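You operate a simulated robot arm through the tools that you are given. There is no shell and no other tool.

Carry out the task below with a simulated robot arm. There is one attempt and no reset: what you move stays moved.

JOB
Swing the light over the turntable and wipe the smudge off the lens.
Fine: light on while you wipe, with the white cloth; cloth back, light off; the lens stays between its pins. What is to be rubbed or washed off counts as gone when no trace of it is left.
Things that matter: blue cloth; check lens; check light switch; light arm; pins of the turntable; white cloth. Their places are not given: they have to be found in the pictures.

Only the result counts: the job must be done as asked and must still hold three seconds after the hand-in. Knocking over, shifting, dropping, spilling or breaking anything else fails it. Flat cloth is picked up by pressing the open fingertips on it (5 to 10 N) and closing them slowly along it; thin cloth reads only 2 to 8 mm in the jaws.

ROBOT AND FRAMES
A 7-joint arm with a two-finger parallel gripper, fixed in place. Base frame: the origin is on the floor under the middle of its stand, x ahead of it, y to its left, z up; the work surface is at about z = 780. Units: mm, degrees, N and s.
With the tool pointing down near the work surface it reaches from about 100 to 580 mm from the base axis. Its first joint turns from -166.0 to 166.0 degrees. Payload 1.57 kg.
Tool frame: the origin (TCP) lies between the finger pads and is the grasp point; the fingertips stand 30 mm ahead of it; z points along the fingers, y is the line along which they close. Largest opening 80 mm; finger width 17, thickness 12; the body of the gripper, 40 by 82 mm, starts 80 mm behind the TCP.
Orientation is told as [roll, pitch, yaw] about the base's x, y, z axes, in that order, counted from this pose: with the fingers straight down and closing along the base's y, the tool's x points along the base's -x, its y along +y and its z along -z.

CONTROLS
- The arm moves only by the tool apply_moves. Its argument "steps" is a list of rows, each a list of 7 numbers: the shift along the base's x, y, z in mm, then the turn, a rotation vector about the base's x, y, z in rad, then the opening, from 0 (shut) to 1 (fully open). In form: [[dx, dy, dz, ax, ay, az, fingers], ...]. A call has 1 to 20 rows; each row is the pose to reach, as a shift and turn from the pose commanded when the call began. Rows are played at 5 a second. More than 50 mm and 8.6 degrees between two rows, or a gripper value outside its range, and nothing of the call is played. A pose out of reach is approached as far as the arm can. The call stops where the force on the tool passes 90 N (or 10 N more than at its start, if that is more) or the arm is blocked; 0.2 s more then pass. The fingers move at their own pace (about 72 mm/s each) and stop on an object; they squeeze with about 40 N. The grip force told is the motor's: it shows also when the fingers shut on nothing. Time passes only in rows, and 0.2 s behind the last, so rows that repeat a pose let the fingers close. It gives the time, the measured TCP pose, the force on the tool (base axes), the opening and the grip force at its end, in the units of the frame above (readings bear some noise), with the torque about the TCP (base axes, N m) and any sound that the robot's microphone picked up.
- Cameras (640 x 400 px; columns grow to the right, rows downward): "scene" is fixed at [212.7, 655.3, 1605.1]; the picture's right is [-0.89, -0.45, 0.00], its down [-0.24, 0.48, -0.85] and it looks along [0.38, -0.75, -0.53] (base axes); focal length 310 px, centre (320, 200). "wrist" rides on the gripper at [72, -7, -122] in the tool frame; the picture's right is [0.09, 1.00, 0.00], its down [-0.84, 0.08, -0.54] and it looks along [-0.54, 0.05, 0.84] (tool axes); focal length 238 px, centre (320, 200).
- capture(camera): a new picture of that camera. No time passes.
- raise_lower(by): slides the trunk up (or, below 0, down) by that many mm; the arm rides with it, the base frame stays. It gives what a move gives, with no picture.
- measure_at(camera, pixels): for up to 12 pixels [column, row] of the newest picture of that camera ("zoom" is the newest enlarged one), the place [x, y, z] in the base frame of the surface seen there, good to about 3 mm, but the place of the scene camera against the robot may be out by one fixed shift of up to 12 mm in any direction. No time passes.
- close_up(camera, box): a new picture of the part [left, top, right, bottom] of that camera's present view, enlarged. No time passes.
- hand_in(): hands the job in; it is judged then, once.

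Unless the task says otherwise, let go and move clear before handing in.

The tools are called after "Emit:" as a command line: name --pt "numbers of a row" for each row, then --argument value for the rest, lists and objects as JSON in quotes. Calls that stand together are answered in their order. apply_moves: Moves the arm, as the interface text tells. Its arguments: {"type":"object","properties":{"steps":{"type":"array"}},"required":["steps"]} The other tools are called the same way: raise_lower (by) moves the trunk up or down; capture (camera) takes a picture; measure_at (camera, pixels) gives the place of the surface under pixels of a picture; close_up (camera, box) takes an enlarged picture of a part of a camera's view; hand_in () hands the job in.

At the start:

```text
time_s: 0.0
ee_pos: [443.3, -238.1, 1361.7]
ee_rot: [9.3, 4.4, 0.3]
wrist_force: [0.6, 0.2, -0.7]
ft_torque: [0.0, 0.02, -0.01]
finger_gap: 80.1
grasp_force: 0.1
trunk travel left (down, up): [-719.0, 271.0]
```

scene: 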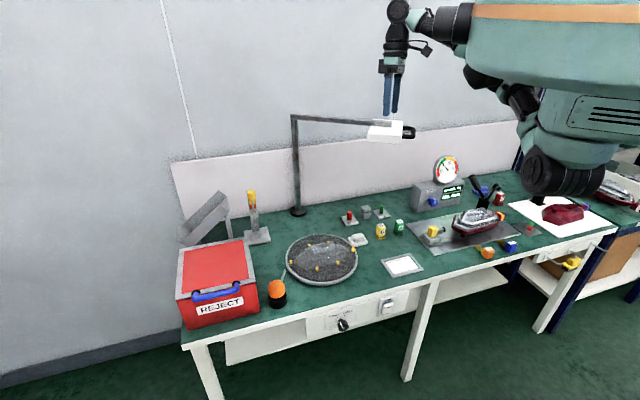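
wrist: 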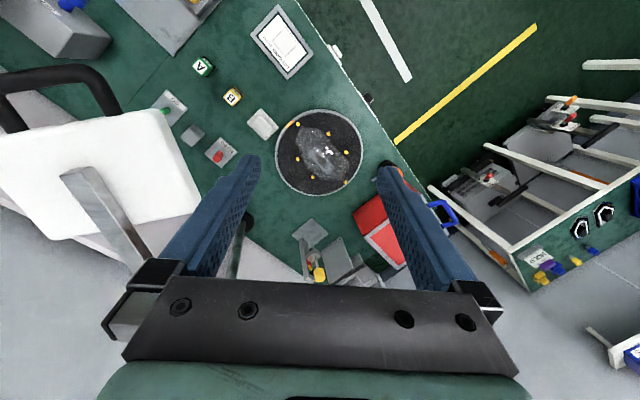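

The scene picture shows a turntable at about (322,258), a lamp with an arm and a white head at about (390,130), and a bench with several objects. I'll take enlarged pictures to find the cloths, the switch and the lens.

Emit:
close_up --camera "scene" --box '[270, 200, 430, 300]'

Emit:
close_up --camera "scene" --box '[270, 100, 430, 200]'

Emit:
close_up --camera "scene" --box '[400, 150, 560, 270]'

Emit:
close_up --camera "scene" --box '[170, 180, 310, 340]'

Emit:
close_up --camera "scene" --box '[290, 270, 450, 370]'

Emit:
close_up --camera "wrist" --box '[140, 0, 400, 200]'

```text
4.00 times, centred on (350, 250) of scene
```

zoom: 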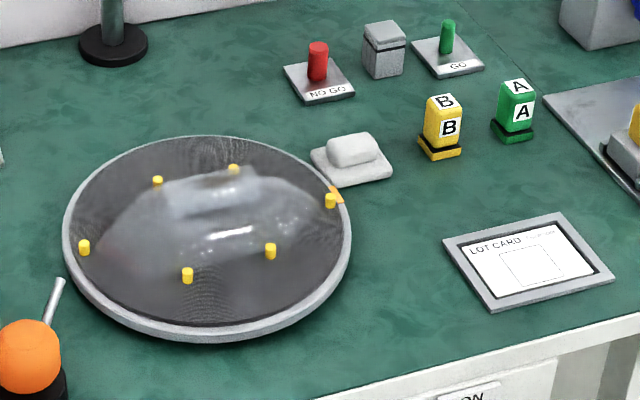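

```text
4.00 times, centred on (350, 150) of scene
```

zoom: 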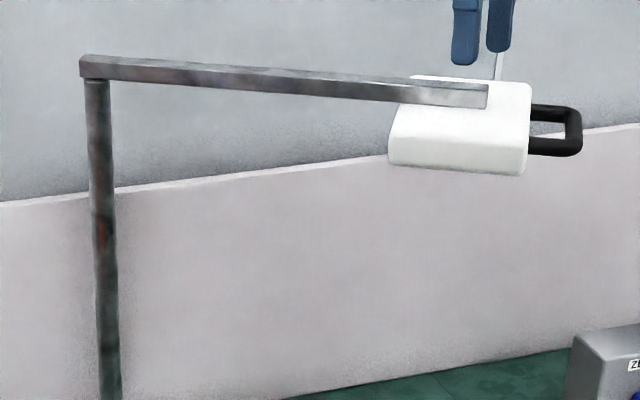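

```text
3.33 times, centred on (480, 210) of scene
```

zoom: 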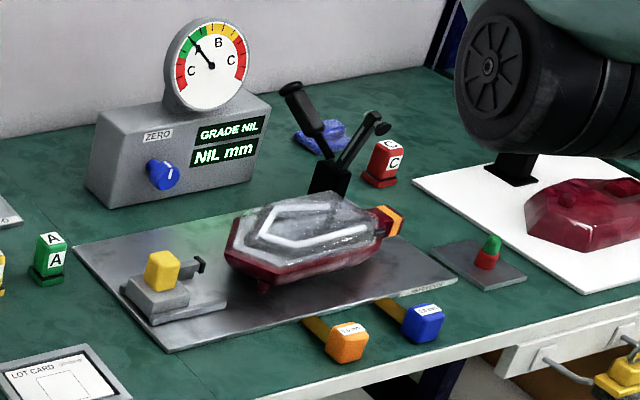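

```text
2.50 times, centred on (240, 260) of scene
```

zoom: 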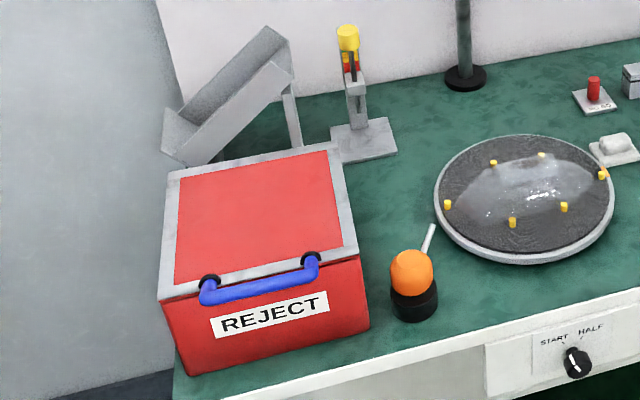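

```text
4.00 times, centred on (370, 320) of scene
```

zoom: 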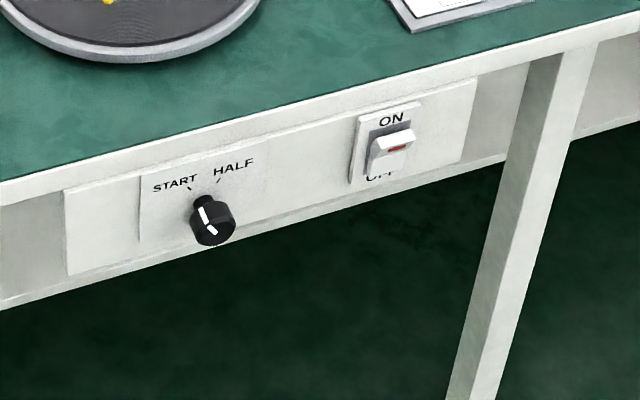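

```text
2.00 times, centred on (270, 100) of wrist
```

zoom: 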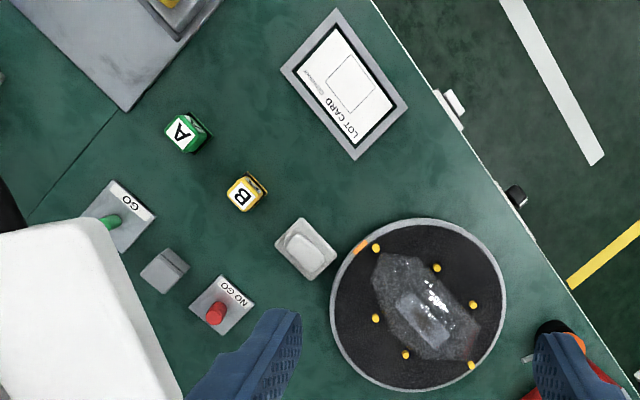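

The pictures show the clear lens on the turntable, a white folded pad at zoom (355,155) by it, a rocker switch on the front panel and a lamp handle. I'll measure these places next.

Emit:
capture --camera "scene"

Emit:
measure_at --camera "scene" --pixels '[[297, 210], [294, 117], [390, 120], [385, 135], [408, 132], [357, 240], [322, 255], [388, 304], [342, 324], [481, 192], [322, 240], [404, 265]]'

Emit:
capture --camera "wrist"

Emit:
measure_at --camera "wrist" --pixels '[[100, 180], [20, 85], [60, 72], [100, 85], [263, 124], [315, 155], [335, 50], [369, 98], [327, 150], [90, 190], [248, 225], [200, 150]]'

```text
taken
```

scene: 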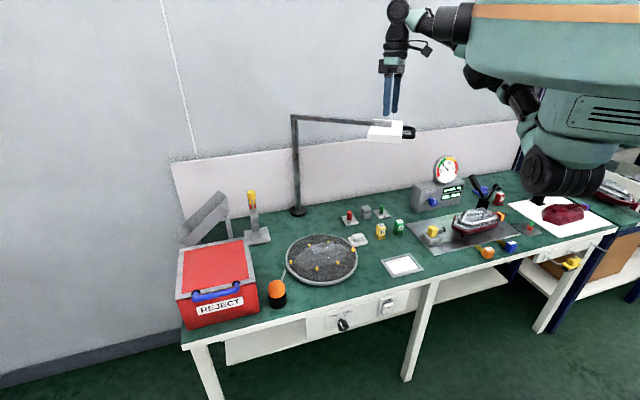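

```text
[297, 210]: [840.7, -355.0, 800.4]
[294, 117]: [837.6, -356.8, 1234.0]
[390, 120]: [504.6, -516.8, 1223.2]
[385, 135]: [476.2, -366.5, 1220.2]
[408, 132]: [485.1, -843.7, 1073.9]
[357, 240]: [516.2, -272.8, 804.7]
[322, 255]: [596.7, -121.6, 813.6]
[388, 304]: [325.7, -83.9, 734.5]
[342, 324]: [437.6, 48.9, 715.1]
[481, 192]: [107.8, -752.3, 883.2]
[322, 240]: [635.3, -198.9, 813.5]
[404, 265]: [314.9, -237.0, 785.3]
```

```text
taken
```

wrist: 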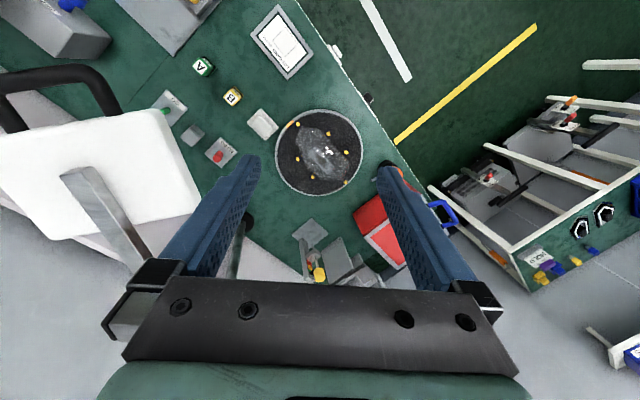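

```text
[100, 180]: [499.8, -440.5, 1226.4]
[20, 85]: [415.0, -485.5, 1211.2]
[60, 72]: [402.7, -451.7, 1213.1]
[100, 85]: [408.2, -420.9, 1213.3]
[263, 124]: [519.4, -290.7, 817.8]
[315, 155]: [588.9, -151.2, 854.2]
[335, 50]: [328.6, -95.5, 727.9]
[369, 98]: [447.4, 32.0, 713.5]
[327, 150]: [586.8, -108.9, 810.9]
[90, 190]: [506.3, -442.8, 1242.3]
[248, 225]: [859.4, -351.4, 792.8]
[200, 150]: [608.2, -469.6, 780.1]
```

The wrist picture puts the lamp handle near (410,-455,1213) and the rocker switch near (327,-90,731). I'll take closer pictures of the lens, cloth, switch and handle before moving.

Emit:
close_up --camera "scene" --box '[282, 228, 376, 288]'

Emit:
close_up --camera "wrist" --box '[270, 100, 370, 200]'

Emit:
close_up --camera "wrist" --box '[0, 50, 200, 250]'

Emit:
close_up --camera "scene" --box '[370, 285, 410, 315]'

Emit:
close_up --camera "scene" --box '[365, 110, 425, 150]'

Emit:
close_up --camera "wrist" --box '[240, 100, 290, 150]'

```text
6.67 times, centred on (329, 258) of scene
```

zoom: 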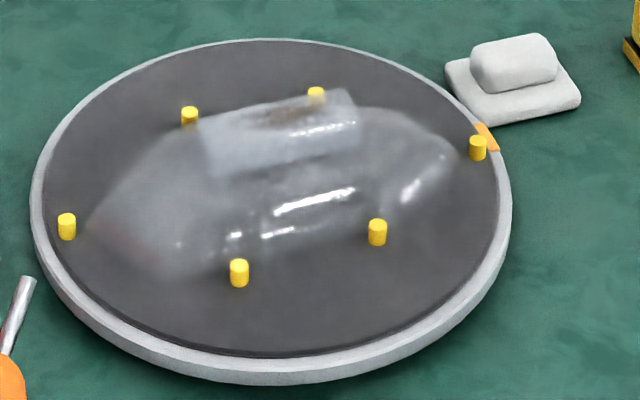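

```text
4.00 times, centred on (320, 150) of wrist
```

zoom: 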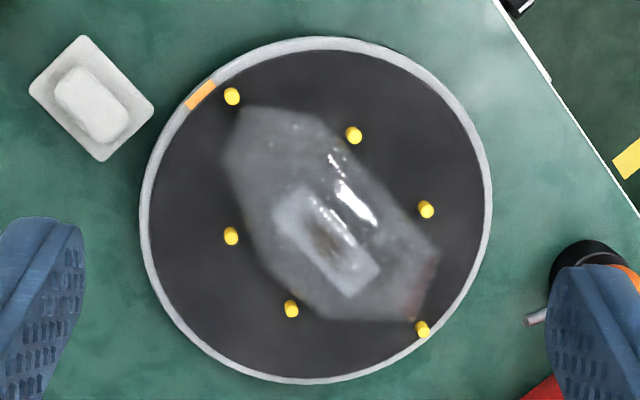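

```text
2.00 times, centred on (100, 150) of wrist
```

zoom: 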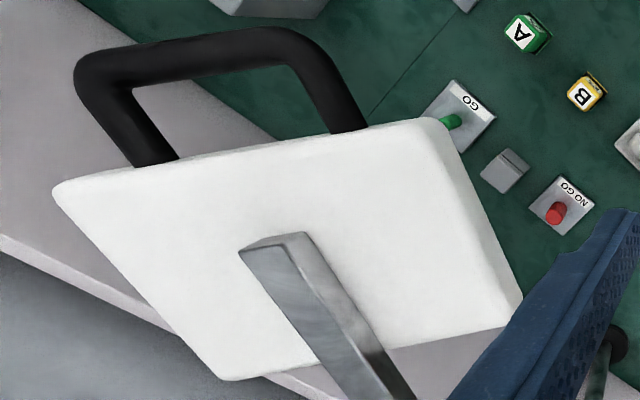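

```text
13.33 times, centred on (390, 300) of scene
```

zoom: 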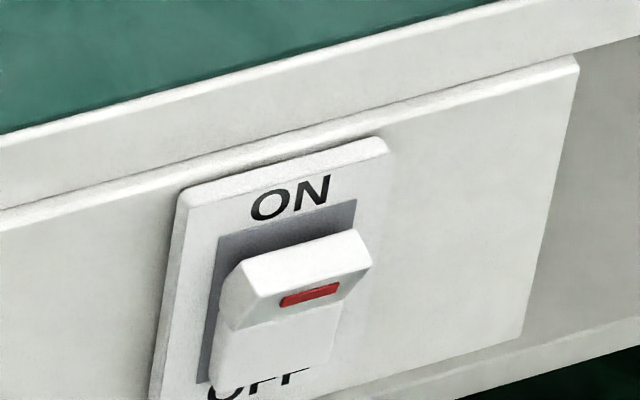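

```text
10.00 times, centred on (395, 130) of scene
```

zoom: 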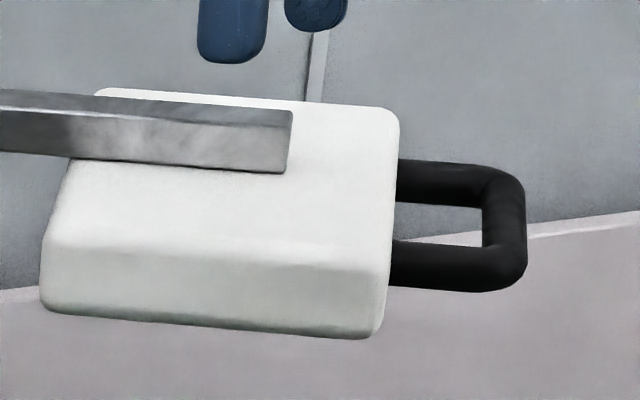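

```text
8.00 times, centred on (265, 125) of wrist
```

zoom: 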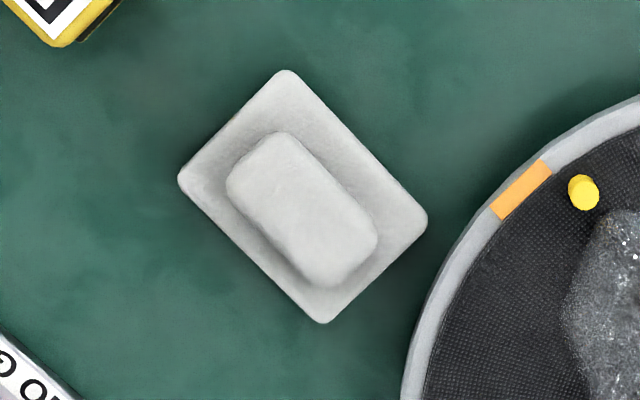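

The rocker's upper half sticks out, so the light is off now. The lens's top facet carries a brownish trace. I'll measure the handle, lens and cloth in close-ups.

Emit:
close_up --camera "wrist" --box '[0, 50, 200, 250]'

Emit:
measure_at --camera "zoom" --pixels '[[190, 52], [90, 75], [290, 45], [120, 125], [335, 95], [60, 190], [435, 130], [230, 372], [510, 305], [290, 250], [340, 330], [240, 200]]'

Emit:
close_up --camera "wrist" --box '[270, 100, 370, 200]'

Emit:
measure_at --camera "zoom" --pixels '[[320, 235], [295, 200], [360, 275], [345, 225], [310, 260], [232, 96], [426, 209], [292, 308], [420, 285], [270, 130], [90, 103], [145, 230]]'

```text
2.00 times, centred on (100, 150) of wrist
```

zoom: 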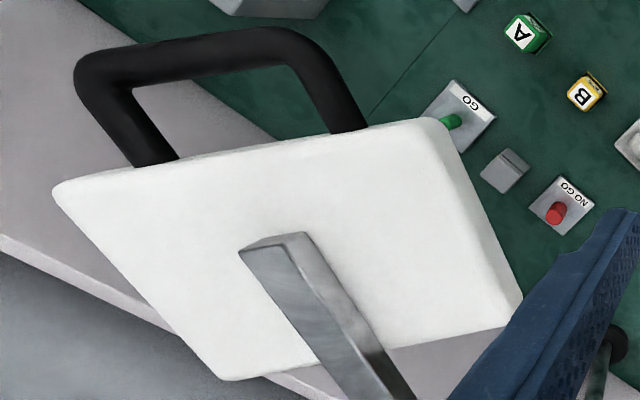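

```text
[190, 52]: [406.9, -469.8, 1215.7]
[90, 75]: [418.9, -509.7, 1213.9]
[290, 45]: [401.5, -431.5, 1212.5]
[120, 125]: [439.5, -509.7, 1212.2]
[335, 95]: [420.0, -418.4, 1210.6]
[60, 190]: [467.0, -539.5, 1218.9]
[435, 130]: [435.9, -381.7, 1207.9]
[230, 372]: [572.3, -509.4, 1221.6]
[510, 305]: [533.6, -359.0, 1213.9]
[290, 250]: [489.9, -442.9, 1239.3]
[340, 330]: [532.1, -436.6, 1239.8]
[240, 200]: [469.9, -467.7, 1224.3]
```

```text
4.00 times, centred on (320, 150) of wrist
```

zoom: 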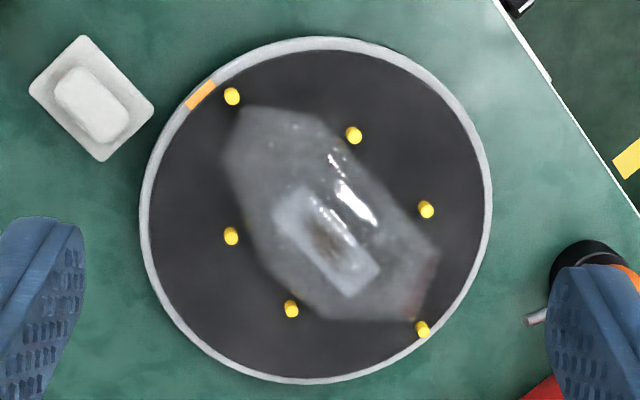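

```text
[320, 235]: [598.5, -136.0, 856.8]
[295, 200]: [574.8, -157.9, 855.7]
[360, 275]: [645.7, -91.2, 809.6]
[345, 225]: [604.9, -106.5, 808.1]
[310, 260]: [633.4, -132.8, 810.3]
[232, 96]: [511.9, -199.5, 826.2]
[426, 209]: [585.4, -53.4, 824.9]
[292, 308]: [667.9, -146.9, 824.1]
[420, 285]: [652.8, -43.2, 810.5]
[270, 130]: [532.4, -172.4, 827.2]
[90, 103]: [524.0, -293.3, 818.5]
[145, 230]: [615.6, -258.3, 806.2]
```

The handle loop measures about x 401–440, y -510 to -418 at z ≈ 1213, and the lamp centre sits about 350 mm from the pole near (842,-357). I'll bring the closed fingers over the loop with the tool tilted outward for reach.

Emit:
apply_moves --pt "0 -20 0 -0.06 -0.05 0 0" --pt "0 -40 0 -0.12 -0.1 0 0" --pt "0 -60 0 -0.18 -0.15 0 0" --pt "0 -80 0 -0.24 -0.2 0 0" --pt "0 -100 -5 -0.3 -0.25 0 0" --pt "0 -120 -10 -0.36 -0.3 0 0" --pt "-3 -140 -20 -0.42 -0.35 0 0" --pt "-6 -160 -30 -0.48 -0.4 0 0" --pt "-9 -180 -40 -0.54 -0.45 0 0" --pt "-12 -200 -45 -0.6 -0.5 0 0" --pt "-14 -212 -50 -0.6 -0.5 0 0"

Emit:
capture --camera "wrist"

Emit:
capture --camera "scene"

```text
time_s: 2.4
ee_pos: [431.7, -449.4, 1315.1]
ee_rot: [-26.9, -23.0, 6.6]
wrist_force: [0.4, -0.6, -0.5]
ft_torque: [-0.05, -0.04, 0.0]
finger_gap: 0.2
grasp_force: 21.7
trunk travel left (down, up): [-719.0, 271.0]
```

```text
taken
```

wrist: 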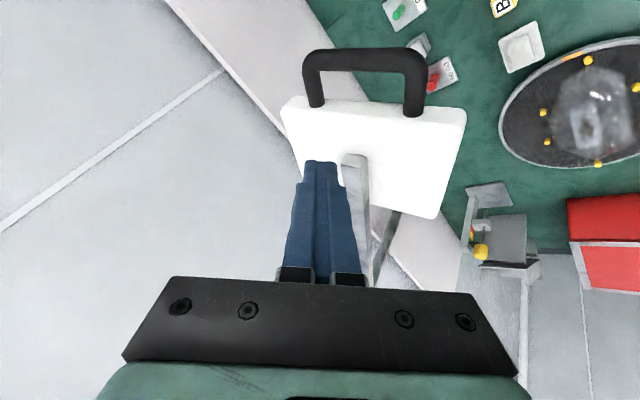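

```text
taken
```

scene: 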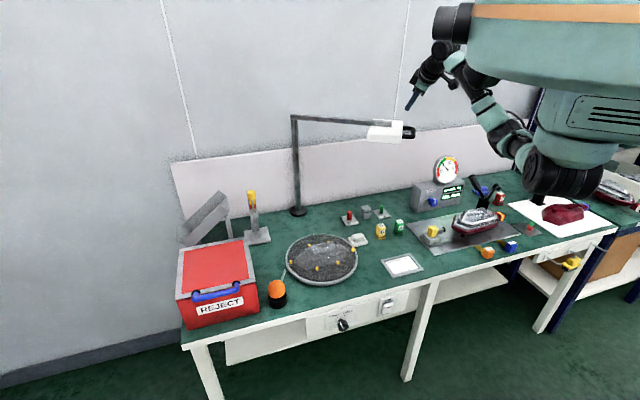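

The arm reached (432,-449,1315) and the tilt came out right; the handle is at wrist (305–425, 50–115). I'll measure the loop again from here.

Emit:
close_up --camera "wrist" --box '[270, 30, 470, 155]'

Emit:
measure_at --camera "wrist" --pixels '[[365, 60], [320, 60], [410, 60], [313, 85], [415, 85], [416, 100], [365, 108], [300, 105], [440, 112], [460, 115], [355, 160], [430, 212]]'

```text
3.20 times, centred on (370, 92) of wrist
```

zoom: 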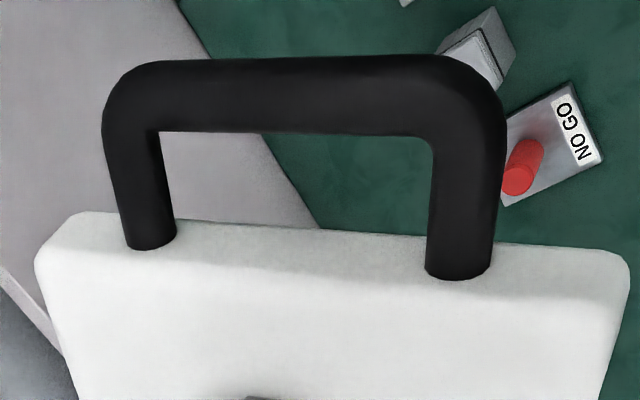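

```text
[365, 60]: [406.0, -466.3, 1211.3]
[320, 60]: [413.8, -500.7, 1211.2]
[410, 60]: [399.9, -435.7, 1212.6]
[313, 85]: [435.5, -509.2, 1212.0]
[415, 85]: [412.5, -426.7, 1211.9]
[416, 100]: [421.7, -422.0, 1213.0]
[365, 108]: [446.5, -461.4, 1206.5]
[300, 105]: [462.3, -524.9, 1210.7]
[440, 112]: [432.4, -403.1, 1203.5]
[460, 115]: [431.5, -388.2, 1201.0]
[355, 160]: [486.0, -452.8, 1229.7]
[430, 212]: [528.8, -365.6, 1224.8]
```

The loop runs along (-0.21,0.98), with the head's face at about (446,-461). I'll re-orient so the tilt lies along the loop's long side and bring the fingertips just above it.

Emit:
apply_moves --pt "-3 9 0 -0.05 0.093 0.016 0" --pt "-6 18 -5 -0.1 0.186 0.032 0" --pt "-9 26 -20 -0.15 0.28 0.048 0" --pt "-12.4 34.7 -35 -0.2025 0.3726 0.0642 0" --pt "-12.4 34.7 -50 -0.2025 0.3726 0.0642 0" --pt "-12.4 34.7 -50 -0.2025 0.3726 0.0642 0"

Emit:
capture --camera "wrist"

Emit:
close_up --camera "scene" --box '[360, 70, 480, 150]'

```text
time_s: 3.8
ee_pos: [416.5, -415.0, 1263.0]
ee_rot: [-35.0, -0.1, 11.9]
wrist_force: [0.4, 0.1, 0.7]
ft_torque: [0.0, 0.0, 0.01]
finger_gap: 0.0
grasp_force: 21.5
trunk travel left (down, up): [-719.0, 271.0]
```

```text
taken
```

wrist: 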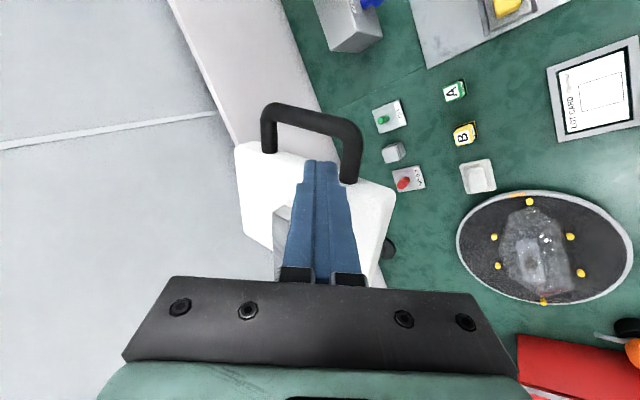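

```text
5.00 times, centred on (420, 110) of scene
```

zoom: 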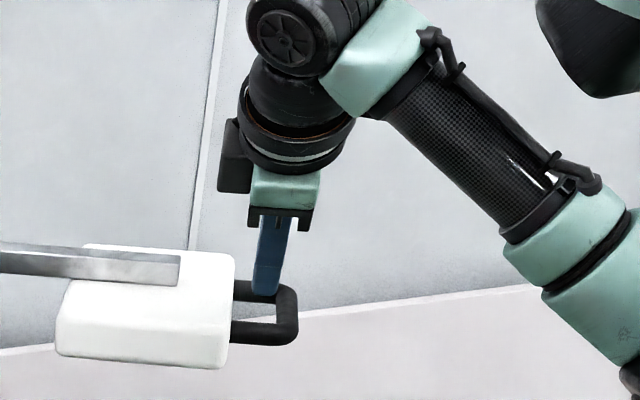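

The fingertips hover above the loop in both pictures. I'll re-measure the loop from here before descending.

Emit:
close_up --camera "wrist" --box '[240, 90, 400, 190]'

Emit:
measure_at --camera "zoom" --pixels '[[290, 85], [150, 60], [420, 120], [110, 160], [455, 230], [440, 350], [200, 260], [60, 230], [560, 380], [300, 300]]'

```text
4.00 times, centred on (320, 140) of wrist
```

zoom: 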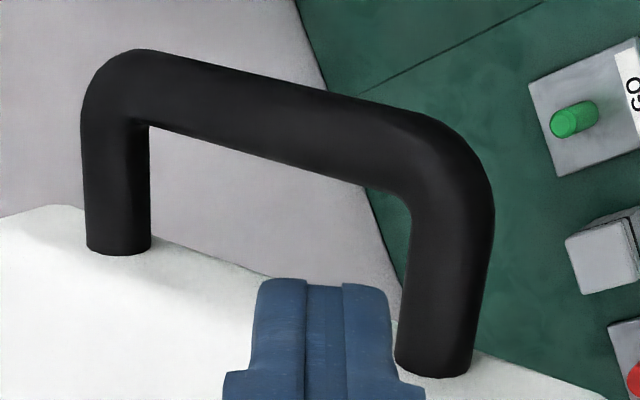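

```text
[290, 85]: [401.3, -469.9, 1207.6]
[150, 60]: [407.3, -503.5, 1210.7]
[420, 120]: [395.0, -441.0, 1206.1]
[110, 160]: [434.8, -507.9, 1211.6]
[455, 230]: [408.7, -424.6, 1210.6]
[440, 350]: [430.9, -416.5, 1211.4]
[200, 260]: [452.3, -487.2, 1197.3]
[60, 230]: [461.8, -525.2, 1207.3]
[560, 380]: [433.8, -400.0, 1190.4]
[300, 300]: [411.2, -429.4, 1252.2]
```

The loop's gap runs from x≈413 to 447 around y≈-462, and the fingertips are over its +y part. I'll descend along the tool axis into the loop.

Emit:
apply_moves --pt "3 -1.6 0 0 0 0 0" --pt "4.2 -7.5 -8 0 0 0 0" --pt "5.3 -13 -16 0 0 0 0" --pt "6.5 -18.5 -24 0 0 0 0" --pt "7.7 -24 -32 0 0 0 0" --pt "8.8 -29.5 -40 0 0 0 0" --pt "10 -34.6 -48 0 0 0 0" --pt "10 -34.6 -48 0 0 0 0"

Emit:
close_up --camera "wrist" --box '[200, 60, 440, 210]'

Emit:
close_up --camera "scene" --box '[360, 90, 440, 150]'

```text
time_s: 5.6
ee_pos: [427.5, -449.2, 1214.9]
ee_rot: [-34.9, -0.1, 12.0]
wrist_force: [-1.6, -0.1, 0.1]
ft_torque: [0.01, -0.01, 0.02]
finger_gap: 0.0
grasp_force: 21.2
trunk travel left (down, up): [-719.0, 271.0]
```

```text
2.67 times, centred on (320, 135) of wrist
```

zoom: 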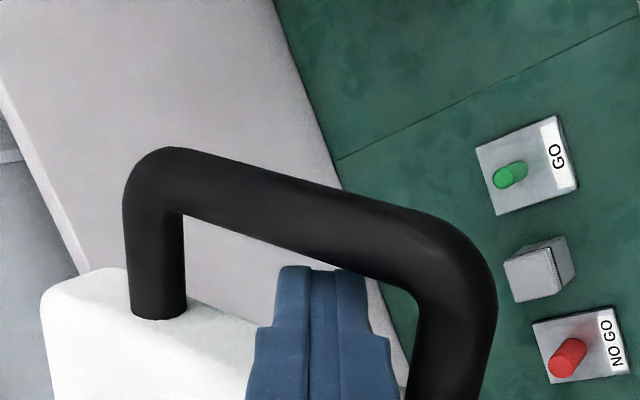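

```text
6.67 times, centred on (400, 120) of scene
```

zoom: 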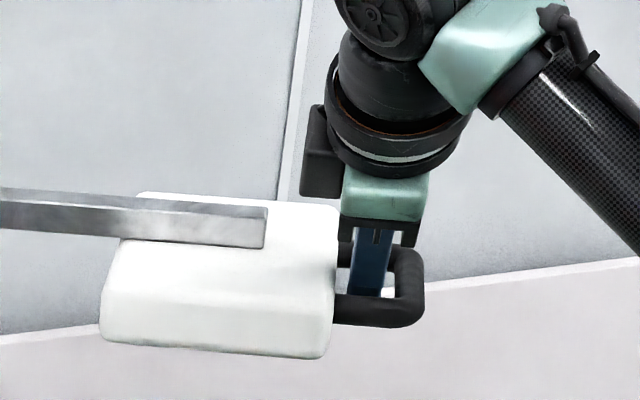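

The fingers are inside the loop with no contact force. I'll measure the turntable rim from here to work out how far to swing.

Emit:
capture --camera "wrist"

Emit:
capture --camera "scene"

Emit:
measure_at --camera "scene" --pixels '[[288, 259], [356, 258], [318, 235], [316, 282], [299, 213], [296, 140]]'

```text
taken
```

wrist: 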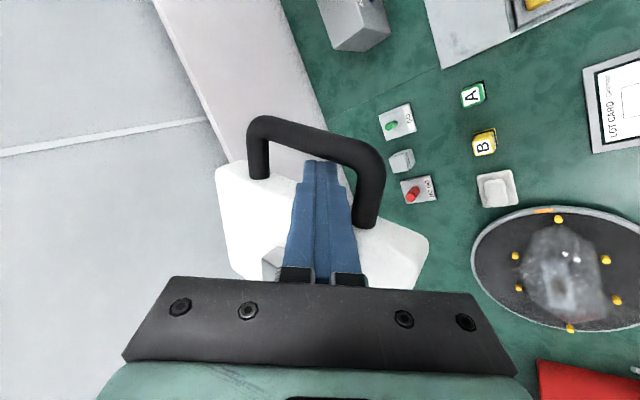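

```text
taken
```

scene: 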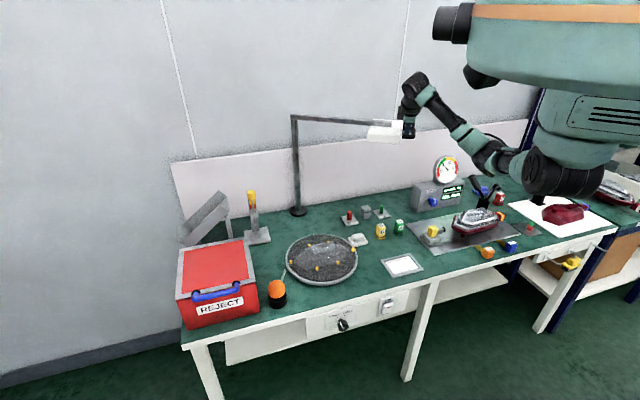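

```text
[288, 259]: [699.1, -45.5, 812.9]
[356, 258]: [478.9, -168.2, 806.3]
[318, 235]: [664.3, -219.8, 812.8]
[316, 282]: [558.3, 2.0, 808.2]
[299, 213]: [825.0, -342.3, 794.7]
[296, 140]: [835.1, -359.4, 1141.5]
```

Emit:
measure_at --camera "wrist" --pixels '[[473, 258], [555, 208], [510, 222], [490, 295], [570, 330], [558, 219], [515, 256], [606, 259], [616, 300], [518, 290], [495, 190], [560, 285]]'

```text
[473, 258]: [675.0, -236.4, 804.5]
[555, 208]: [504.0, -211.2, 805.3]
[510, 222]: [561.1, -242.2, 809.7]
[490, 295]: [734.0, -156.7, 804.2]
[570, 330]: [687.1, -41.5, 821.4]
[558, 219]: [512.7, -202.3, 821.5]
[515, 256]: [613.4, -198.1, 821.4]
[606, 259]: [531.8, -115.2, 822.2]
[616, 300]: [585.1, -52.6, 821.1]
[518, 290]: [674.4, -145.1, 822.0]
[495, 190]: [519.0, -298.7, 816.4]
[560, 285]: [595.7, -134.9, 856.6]
```

The pins give a turntable centre of about (601,-126), and the lamp pivots near (842,-376), so the swing is about 58° clockwise. I'll push the first 12° along the arc and check.

Emit:
apply_moves --pt "-1.8 11 0 0.016 0.002 -0.016 0" --pt "-3.3 22.6 0 0.032 0.005 -0.032 0" --pt "-4.6 33.6 0 0.048 0.007 -0.048 0" --pt "-5.5 44.6 0 0.063 0.01 -0.063 0" --pt "-6.1 55.6 0 0.08 0.012 -0.08 0" --pt "-6.4 66.6 0 0.095 0.014 -0.095 0" --pt "-6.5 77.7 0 0.111 0.017 -0.111 0" --pt "-6.2 88.7 0 0.127 0.019 -0.127 0" --pt "-6.2 88.7 0 0.127 0.019 -0.127 0"

Emit:
capture --camera "wrist"

Emit:
capture --camera "scene"

```text
time_s: 7.6
ee_pos: [421.1, -362.2, 1214.1]
ee_rot: [-27.6, -0.1, 4.7]
wrist_force: [0.3, 0.3, -0.6]
ft_torque: [0.03, 0.01, 0.03]
finger_gap: 0.0
grasp_force: 20.9
trunk travel left (down, up): [-719.0, 271.0]
```

```text
taken
```

wrist: 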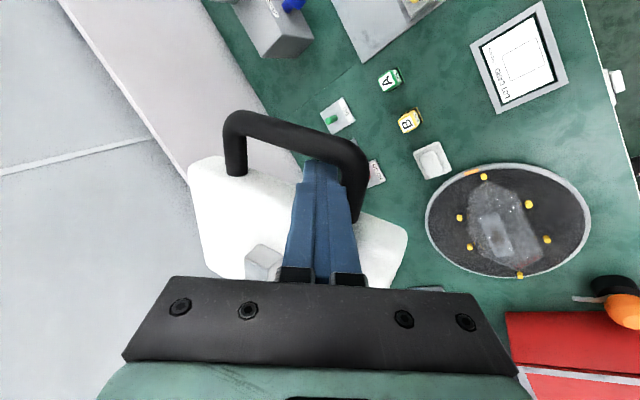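

```text
taken
```

scene: 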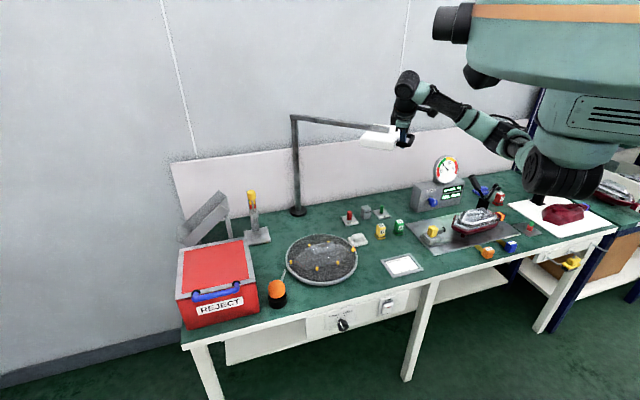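

The lamp follows the fingers with almost no force. I'll re-measure the handle to refine the arc.

Emit:
measure_at --camera "wrist" --pixels '[[287, 137], [245, 122], [330, 150], [236, 160], [358, 190], [205, 158], [270, 172], [395, 228], [290, 175]]'

Emit:
close_up --camera "wrist" --box '[190, 90, 430, 240]'

```text
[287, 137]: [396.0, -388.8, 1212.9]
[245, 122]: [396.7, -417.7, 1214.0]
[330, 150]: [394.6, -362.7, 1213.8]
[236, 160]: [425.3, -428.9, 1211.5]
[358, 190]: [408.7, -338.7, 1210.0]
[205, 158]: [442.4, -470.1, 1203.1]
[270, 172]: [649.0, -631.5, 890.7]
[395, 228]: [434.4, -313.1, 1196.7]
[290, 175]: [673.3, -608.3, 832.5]
```

```text
2.67 times, centred on (310, 165) of wrist
```

zoom: 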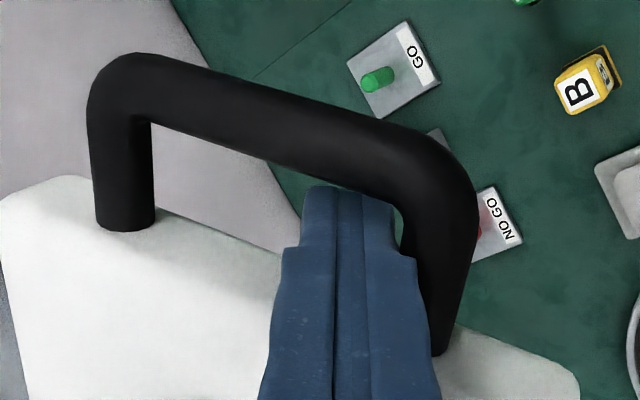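

The refined pivot is about (841,-371), with the handle now at about 182°. I'll push the next 24° along the arc while lessening the tilt.

Emit:
apply_moves --pt "0.4 10.8 0 0.0175 -0.001 -0.016 0" --pt "1.1 21.8 0 0.035 -0.002 -0.032 0" --pt "2.1 32.8 0 0.0525 -0.002 -0.048 0" --pt "3.3 43.7 0 0.07 -0.003 -0.064 0" --pt "4.8 54.6 0 0.0875 -0.004 -0.08 0" --pt "6.7 65.5 0 0.105 -0.005 -0.096 0" --pt "8.8 76.3 0 0.1225 -0.006 -0.112 0" --pt "11.2 87 0 0.14 -0.006 -0.128 0" --pt "13.8 97.7 0 0.1575 -0.007 -0.145 0" --pt "16.8 108.3 0 0.175 -0.008 -0.161 0" --pt "20 118.8 0 0.1925 -0.009 -0.177 0" --pt "23.5 129.2 0 0.21 -0.01 -0.193 0" --pt "27.3 139.6 0 0.2275 -0.011 -0.209 0" --pt "31.3 149.8 0 0.245 -0.011 -0.225 0" --pt "35.7 160 0 0.2625 -0.012 -0.241 0" --pt "40.2 170 0 0.28 -0.013 -0.257 0" --pt "40.2 170 0 0.28 -0.013 -0.257 0"

Emit:
capture --camera "wrist"

Emit:
capture --camera "scene"

```text
time_s: 11.2
ee_pos: [461.0, -190.3, 1214.5]
ee_rot: [-11.6, -0.1, -10.2]
wrist_force: [0.5, -0.2, -0.3]
ft_torque: [-0.01, -0.03, 0.0]
finger_gap: 0.0
grasp_force: 21.1
trunk travel left (down, up): [-719.0, 271.0]
```

```text
taken
```

wrist: 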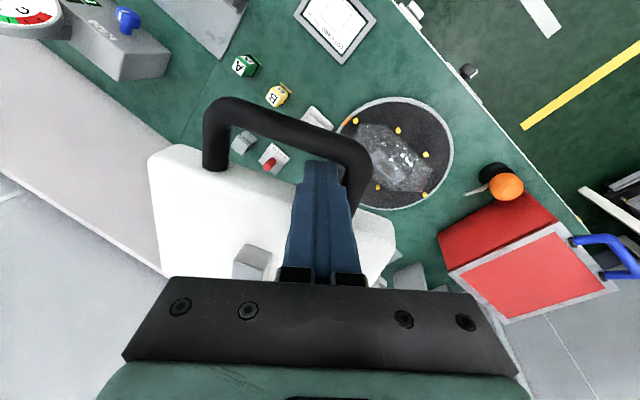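

```text
taken
```

scene: 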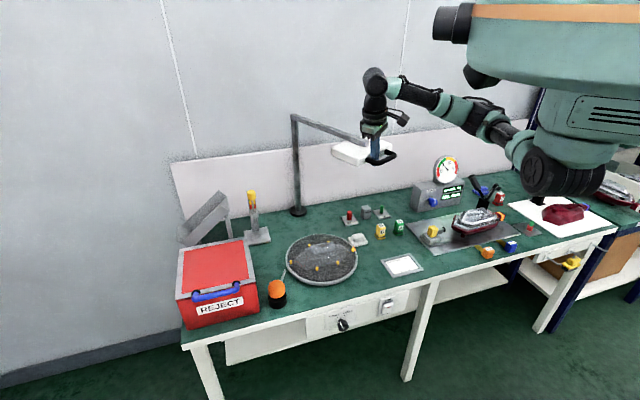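

The head has moved to scene (355,150) and follows well. I'll check the handle once more before the last part.

Emit:
measure_at --camera "wrist" --pixels '[[285, 125], [240, 108], [330, 142], [213, 145], [357, 185], [170, 150], [385, 220], [250, 262], [160, 170]]'

Emit:
close_up --camera "wrist" --box '[150, 80, 410, 240]'

```text
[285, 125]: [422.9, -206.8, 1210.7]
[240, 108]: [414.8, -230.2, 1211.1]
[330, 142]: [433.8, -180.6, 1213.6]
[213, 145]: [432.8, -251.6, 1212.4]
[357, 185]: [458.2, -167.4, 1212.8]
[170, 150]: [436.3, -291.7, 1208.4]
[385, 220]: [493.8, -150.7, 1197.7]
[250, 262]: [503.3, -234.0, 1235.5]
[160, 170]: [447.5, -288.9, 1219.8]
```

```text
2.46 times, centred on (280, 160) of wrist
```

zoom: 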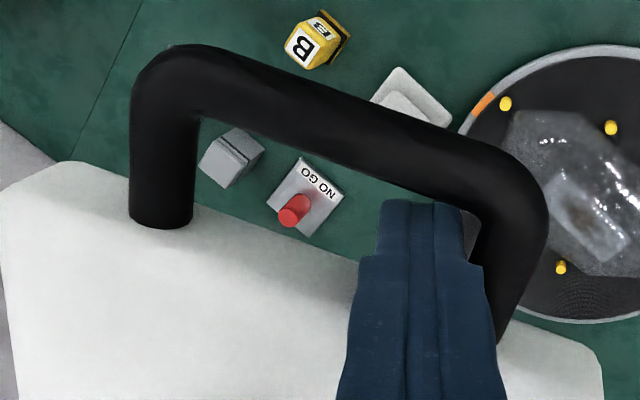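

The handle is now at about 158.5° and needs about 134.5°. I'll push on, stopping about 4° short to check.

Emit:
apply_moves --pt "4.6 9.8 0 0.013 -0.012 -0.014 0" --pt "9.6 19.6 0 0.026 -0.025 -0.028 0" --pt "14.8 29.3 0 0.039 -0.037 -0.042 0" --pt "20.3 38.7 0 0.052 -0.049 -0.056 0" --pt "26 48.1 0 0.065 -0.062 -0.07 0" --pt "32 57.3 0 0.078 -0.074 -0.084 0" --pt "38.2 66.4 0 0.091 -0.086 -0.098 0" --pt "44.6 75.3 0 0.105 -0.098 -0.112 0" --pt "51.3 84 0 0.118 -0.111 -0.126 0" --pt "58.1 92.6 0 0.131 -0.123 -0.14 0" --pt "65.2 101 0 0.144 -0.135 -0.154 0" --pt "72.6 109.1 0 0.157 -0.148 -0.168 0" --pt "80.1 117.1 0 0.17 -0.16 -0.182 0" --pt "80.1 117.1 0 0.17 -0.16 -0.182 0"

Emit:
capture --camera "wrist"

Emit:
capture --camera "scene"

```text
time_s: 14.2
ee_pos: [540.0, -72.0, 1213.9]
ee_rot: [0.3, -6.3, -21.4]
wrist_force: [-0.3, 0.4, -0.4]
ft_torque: [0.0, 0.01, -0.01]
finger_gap: 0.1
grasp_force: 21.1
trunk travel left (down, up): [-719.0, 271.0]
```

```text
taken
```

wrist: 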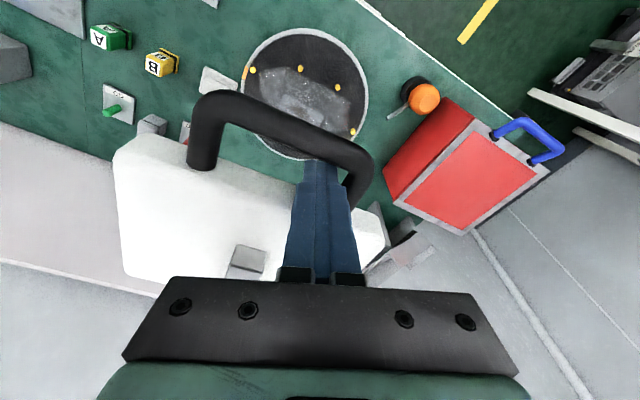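

```text
taken
```

scene: 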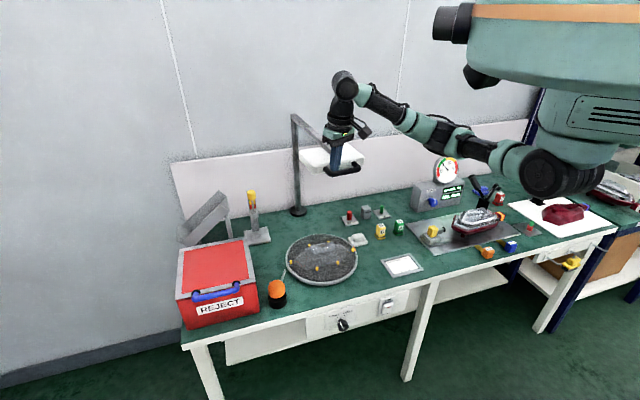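

Emit:
measure_at --camera "wrist" --pixels '[[285, 128], [230, 104], [335, 150], [200, 150], [360, 180], [140, 150], [375, 225], [245, 262], [140, 265], [235, 175], [260, 180]]'

Emit:
close_up --camera "wrist" --box '[100, 80, 400, 290]'

Emit:
measure_at --camera "scene" --pixels '[[304, 148], [320, 160], [303, 160], [325, 165], [345, 170], [355, 150]]'

```text
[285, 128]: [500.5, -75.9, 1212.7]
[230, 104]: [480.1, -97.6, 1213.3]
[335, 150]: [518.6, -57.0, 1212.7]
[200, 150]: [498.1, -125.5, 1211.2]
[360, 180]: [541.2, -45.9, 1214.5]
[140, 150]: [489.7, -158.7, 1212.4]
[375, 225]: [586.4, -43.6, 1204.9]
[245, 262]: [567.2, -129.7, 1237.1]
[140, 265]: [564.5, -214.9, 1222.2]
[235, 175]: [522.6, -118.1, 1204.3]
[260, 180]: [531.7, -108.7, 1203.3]
```

```text
1.90 times, centred on (250, 185) of wrist
```

zoom: 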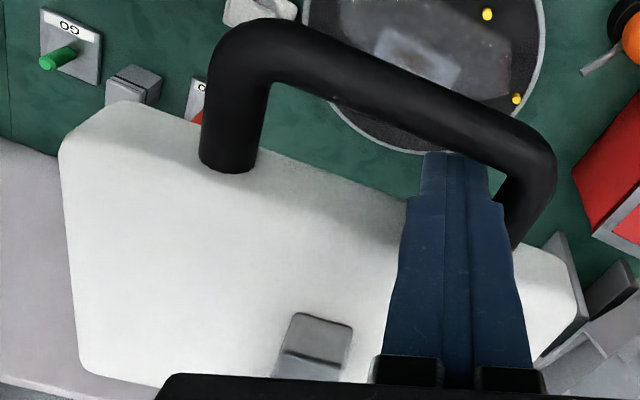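

```text
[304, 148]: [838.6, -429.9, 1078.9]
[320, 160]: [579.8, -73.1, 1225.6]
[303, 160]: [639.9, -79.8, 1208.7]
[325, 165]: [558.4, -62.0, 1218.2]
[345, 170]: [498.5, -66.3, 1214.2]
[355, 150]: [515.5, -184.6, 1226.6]
```

The handle reads about 139.5°, so about 5° remain. I'll push the last stretch and look again.

Emit:
apply_moves --pt "7.8 7.8 0 0.013 -0.012 -0.014 0" --pt "15.8 15.4 0 0.026 -0.025 -0.028 0" --pt "24 22.7 0 0.039 -0.037 -0.042 0" --pt "26.8 25 0 0.039 -0.037 -0.042 0" --pt "26.8 25 0 0.039 -0.037 -0.042 0"

Emit:
capture --camera "wrist"

Emit:
capture --camera "scene"

```text
time_s: 15.4
ee_pos: [566.5, -51.1, 1213.3]
ee_rot: [3.0, -7.2, -24.1]
wrist_force: [-16.0, -6.5, -7.4]
ft_torque: [-0.11, 0.25, 0.01]
finger_gap: 0.2
grasp_force: 21.6
trunk travel left (down, up): [-719.0, 271.0]
```

```text
taken
```

wrist: 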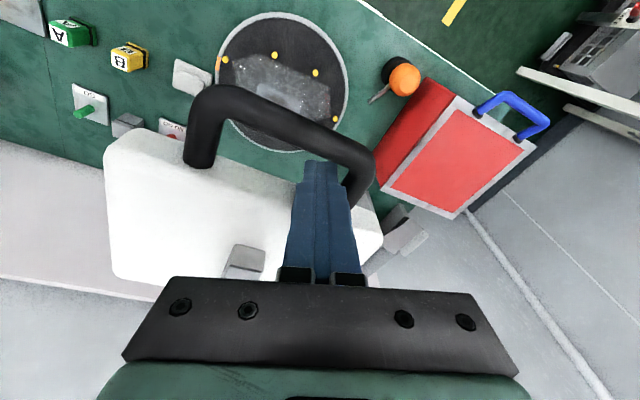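

```text
taken
```

scene: 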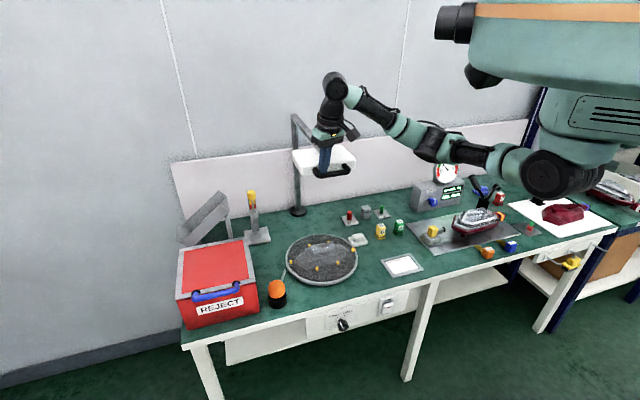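

The force is now about 17 N against the push, maybe a stop or plain friction. I'll measure where the head is.

Emit:
measure_at --camera "wrist" --pixels '[[285, 127], [230, 100], [335, 150], [200, 145], [362, 180], [125, 160], [372, 225], [243, 262], [115, 265], [235, 175], [260, 180]]'

Emit:
measure_at --camera "scene" --pixels '[[296, 155], [310, 175], [318, 165], [340, 170], [354, 155], [305, 160], [300, 125], [295, 120]]'

Emit:
close_up --camera "scene" --box '[270, 100, 390, 190]'

```text
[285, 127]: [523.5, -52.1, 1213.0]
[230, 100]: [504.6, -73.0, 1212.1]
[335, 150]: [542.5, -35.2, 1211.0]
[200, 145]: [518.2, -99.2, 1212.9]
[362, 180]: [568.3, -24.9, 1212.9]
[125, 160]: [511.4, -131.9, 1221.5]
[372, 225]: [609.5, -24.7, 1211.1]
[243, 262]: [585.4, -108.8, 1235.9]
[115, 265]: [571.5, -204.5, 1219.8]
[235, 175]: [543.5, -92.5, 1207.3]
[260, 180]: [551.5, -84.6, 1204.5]
```

```text
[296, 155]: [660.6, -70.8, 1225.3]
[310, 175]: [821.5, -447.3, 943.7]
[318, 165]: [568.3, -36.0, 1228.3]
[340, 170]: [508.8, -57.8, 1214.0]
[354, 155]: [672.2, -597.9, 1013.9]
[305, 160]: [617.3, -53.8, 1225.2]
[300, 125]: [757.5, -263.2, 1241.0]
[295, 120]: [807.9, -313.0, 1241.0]
```

```text
4.44 times, centred on (330, 145) of scene
```

zoom: 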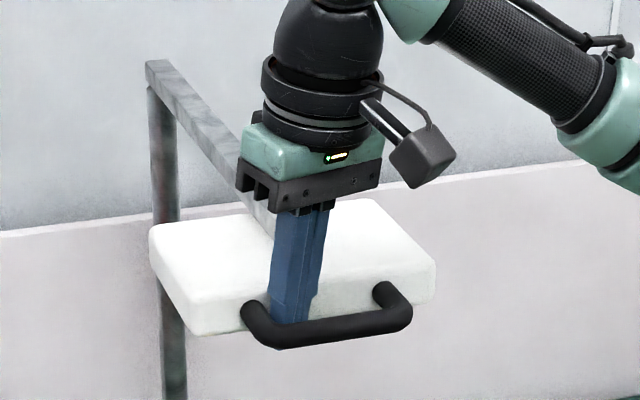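

The handle now reads about 135°, which puts the head's centre near (594,-123), right over the turntable centre at (601,-126). I'll back off a little inside the loop and lift the fingers out.

Emit:
apply_moves --pt "-3 -3 0 0 0 0 0" --pt "-6 -6 0 0 0 0 0" --pt "-7.5 -6 10 0 0 0 0" --pt "-9 -6 22 0 0 0 0" --pt "-10.7 -6 35 0 0 0 0" --pt "-13.5 -6 55 0 0 0 0" --pt "-17 -6 80 0 0 0 0" --pt "-20 -6 100 0 0 0 0"

Emit:
capture --camera "wrist"

Emit:
capture --camera "scene"

Emit:
measure_at --camera "scene" --pixels '[[430, 142], [400, 115], [470, 152], [520, 165], [550, 175], [335, 85], [375, 100], [590, 130]]'

```text
time_s: 17.2
ee_pos: [548.1, -54.7, 1314.7]
ee_rot: [3.2, -7.3, -24.0]
wrist_force: [-0.2, 0.2, 0.7]
ft_torque: [-0.01, -0.02, 0.0]
finger_gap: 0.0
grasp_force: 21.9
trunk travel left (down, up): [-719.0, 271.0]
```

```text
taken
```

wrist: 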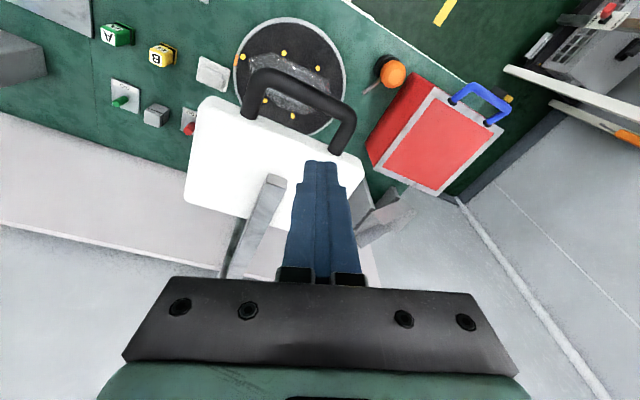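

```text
taken
```

scene: 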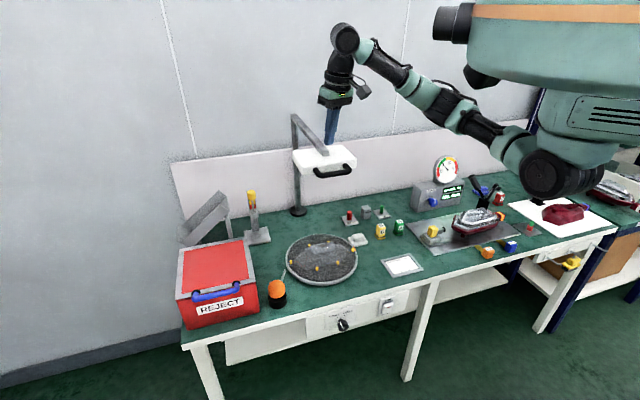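

```text
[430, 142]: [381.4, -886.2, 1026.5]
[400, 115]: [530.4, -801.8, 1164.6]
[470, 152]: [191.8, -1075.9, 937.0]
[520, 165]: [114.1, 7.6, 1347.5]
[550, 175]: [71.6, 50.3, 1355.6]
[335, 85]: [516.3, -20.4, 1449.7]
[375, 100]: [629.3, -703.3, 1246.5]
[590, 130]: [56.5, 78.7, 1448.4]
```

The lamp is free and stays over the turntable. I'll measure the arm's own links so I know how it will move when the trunk goes down.

Emit:
measure_at --camera "scene" --pixels '[[345, 40], [375, 60], [390, 75], [425, 95], [455, 112], [480, 125], [505, 145], [540, 165], [575, 175], [600, 100], [480, 70], [450, 25]]'

Emit:
close_up --camera "scene" --box '[310, 0, 640, 210]'

```text
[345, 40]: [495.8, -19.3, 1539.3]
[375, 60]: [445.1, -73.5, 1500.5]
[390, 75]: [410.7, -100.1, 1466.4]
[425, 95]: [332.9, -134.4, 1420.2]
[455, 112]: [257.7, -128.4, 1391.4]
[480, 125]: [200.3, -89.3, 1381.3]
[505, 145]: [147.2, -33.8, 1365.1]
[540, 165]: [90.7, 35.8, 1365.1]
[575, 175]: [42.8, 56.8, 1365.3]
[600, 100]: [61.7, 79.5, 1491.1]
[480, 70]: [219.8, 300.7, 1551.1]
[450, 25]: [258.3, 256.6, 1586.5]
```

```text
1.90 times, centred on (475, 105) of scene
```

zoom: 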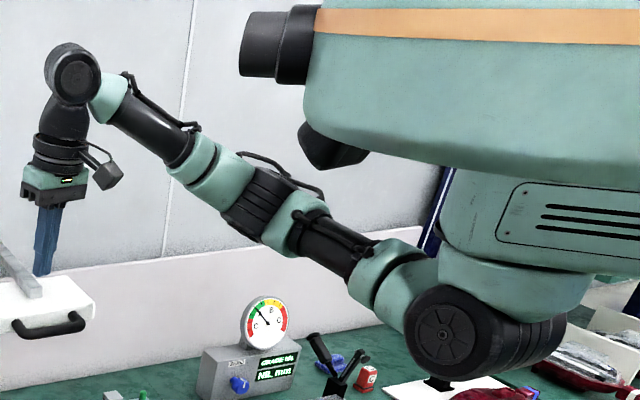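

The shoulder is at about z 1365 and the wrist sits 215 mm above the TCP. I'll retract from the lamp toward the front of the bench and turn the tool to face the switch panel.

Emit:
apply_moves --pt "-30 2 0 -0.01 -0.01 -0.02 0" --pt "-65 4 0 -0.03 -0.03 -0.05 0" --pt "-100 6 0 -0.055 -0.06 -0.085 0" --pt "-135 8 -15 -0.085 -0.09 -0.13 0" --pt "-165 10 -35 -0.115 -0.125 -0.175 0" --pt "-195 13 -60 -0.145 -0.16 -0.22 0" --pt "-220 16 -85 -0.175 -0.19 -0.265 0" --pt "-240 19 -110 -0.205 -0.22 -0.31 0" --pt "-255 21 -135 -0.235 -0.25 -0.355 0" --pt "-265 23 -150 -0.255 -0.275 -0.39 0" --pt "-275 25 -165 -0.2735 -0.296 -0.4175 0" --pt "-275 25 -165 -0.2735 -0.296 -0.4175 0"

Emit:
capture --camera "wrist"

Emit:
capture --camera "scene"

```text
time_s: 19.8
ee_pos: [352.3, -3.3, 1153.9]
ee_rot: [0.2, -30.2, -47.4]
wrist_force: [0.5, 0.4, 0.2]
ft_torque: [-0.01, 0.0, -0.01]
finger_gap: 0.0
grasp_force: 21.5
out of reach, approached as far as the arm can: row 7, 8, 9, 10, 11, 12
trunk travel left (down, up): [-719.0, 271.0]
```

```text
taken
```

wrist: 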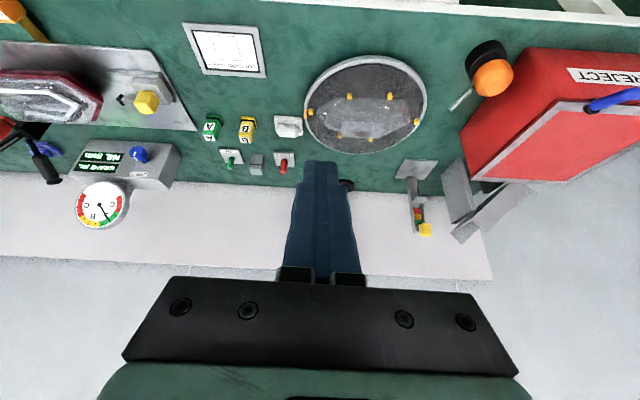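

```text
taken
```

scene: 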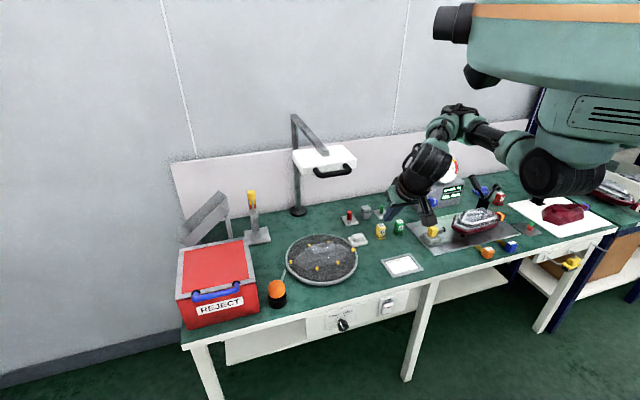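

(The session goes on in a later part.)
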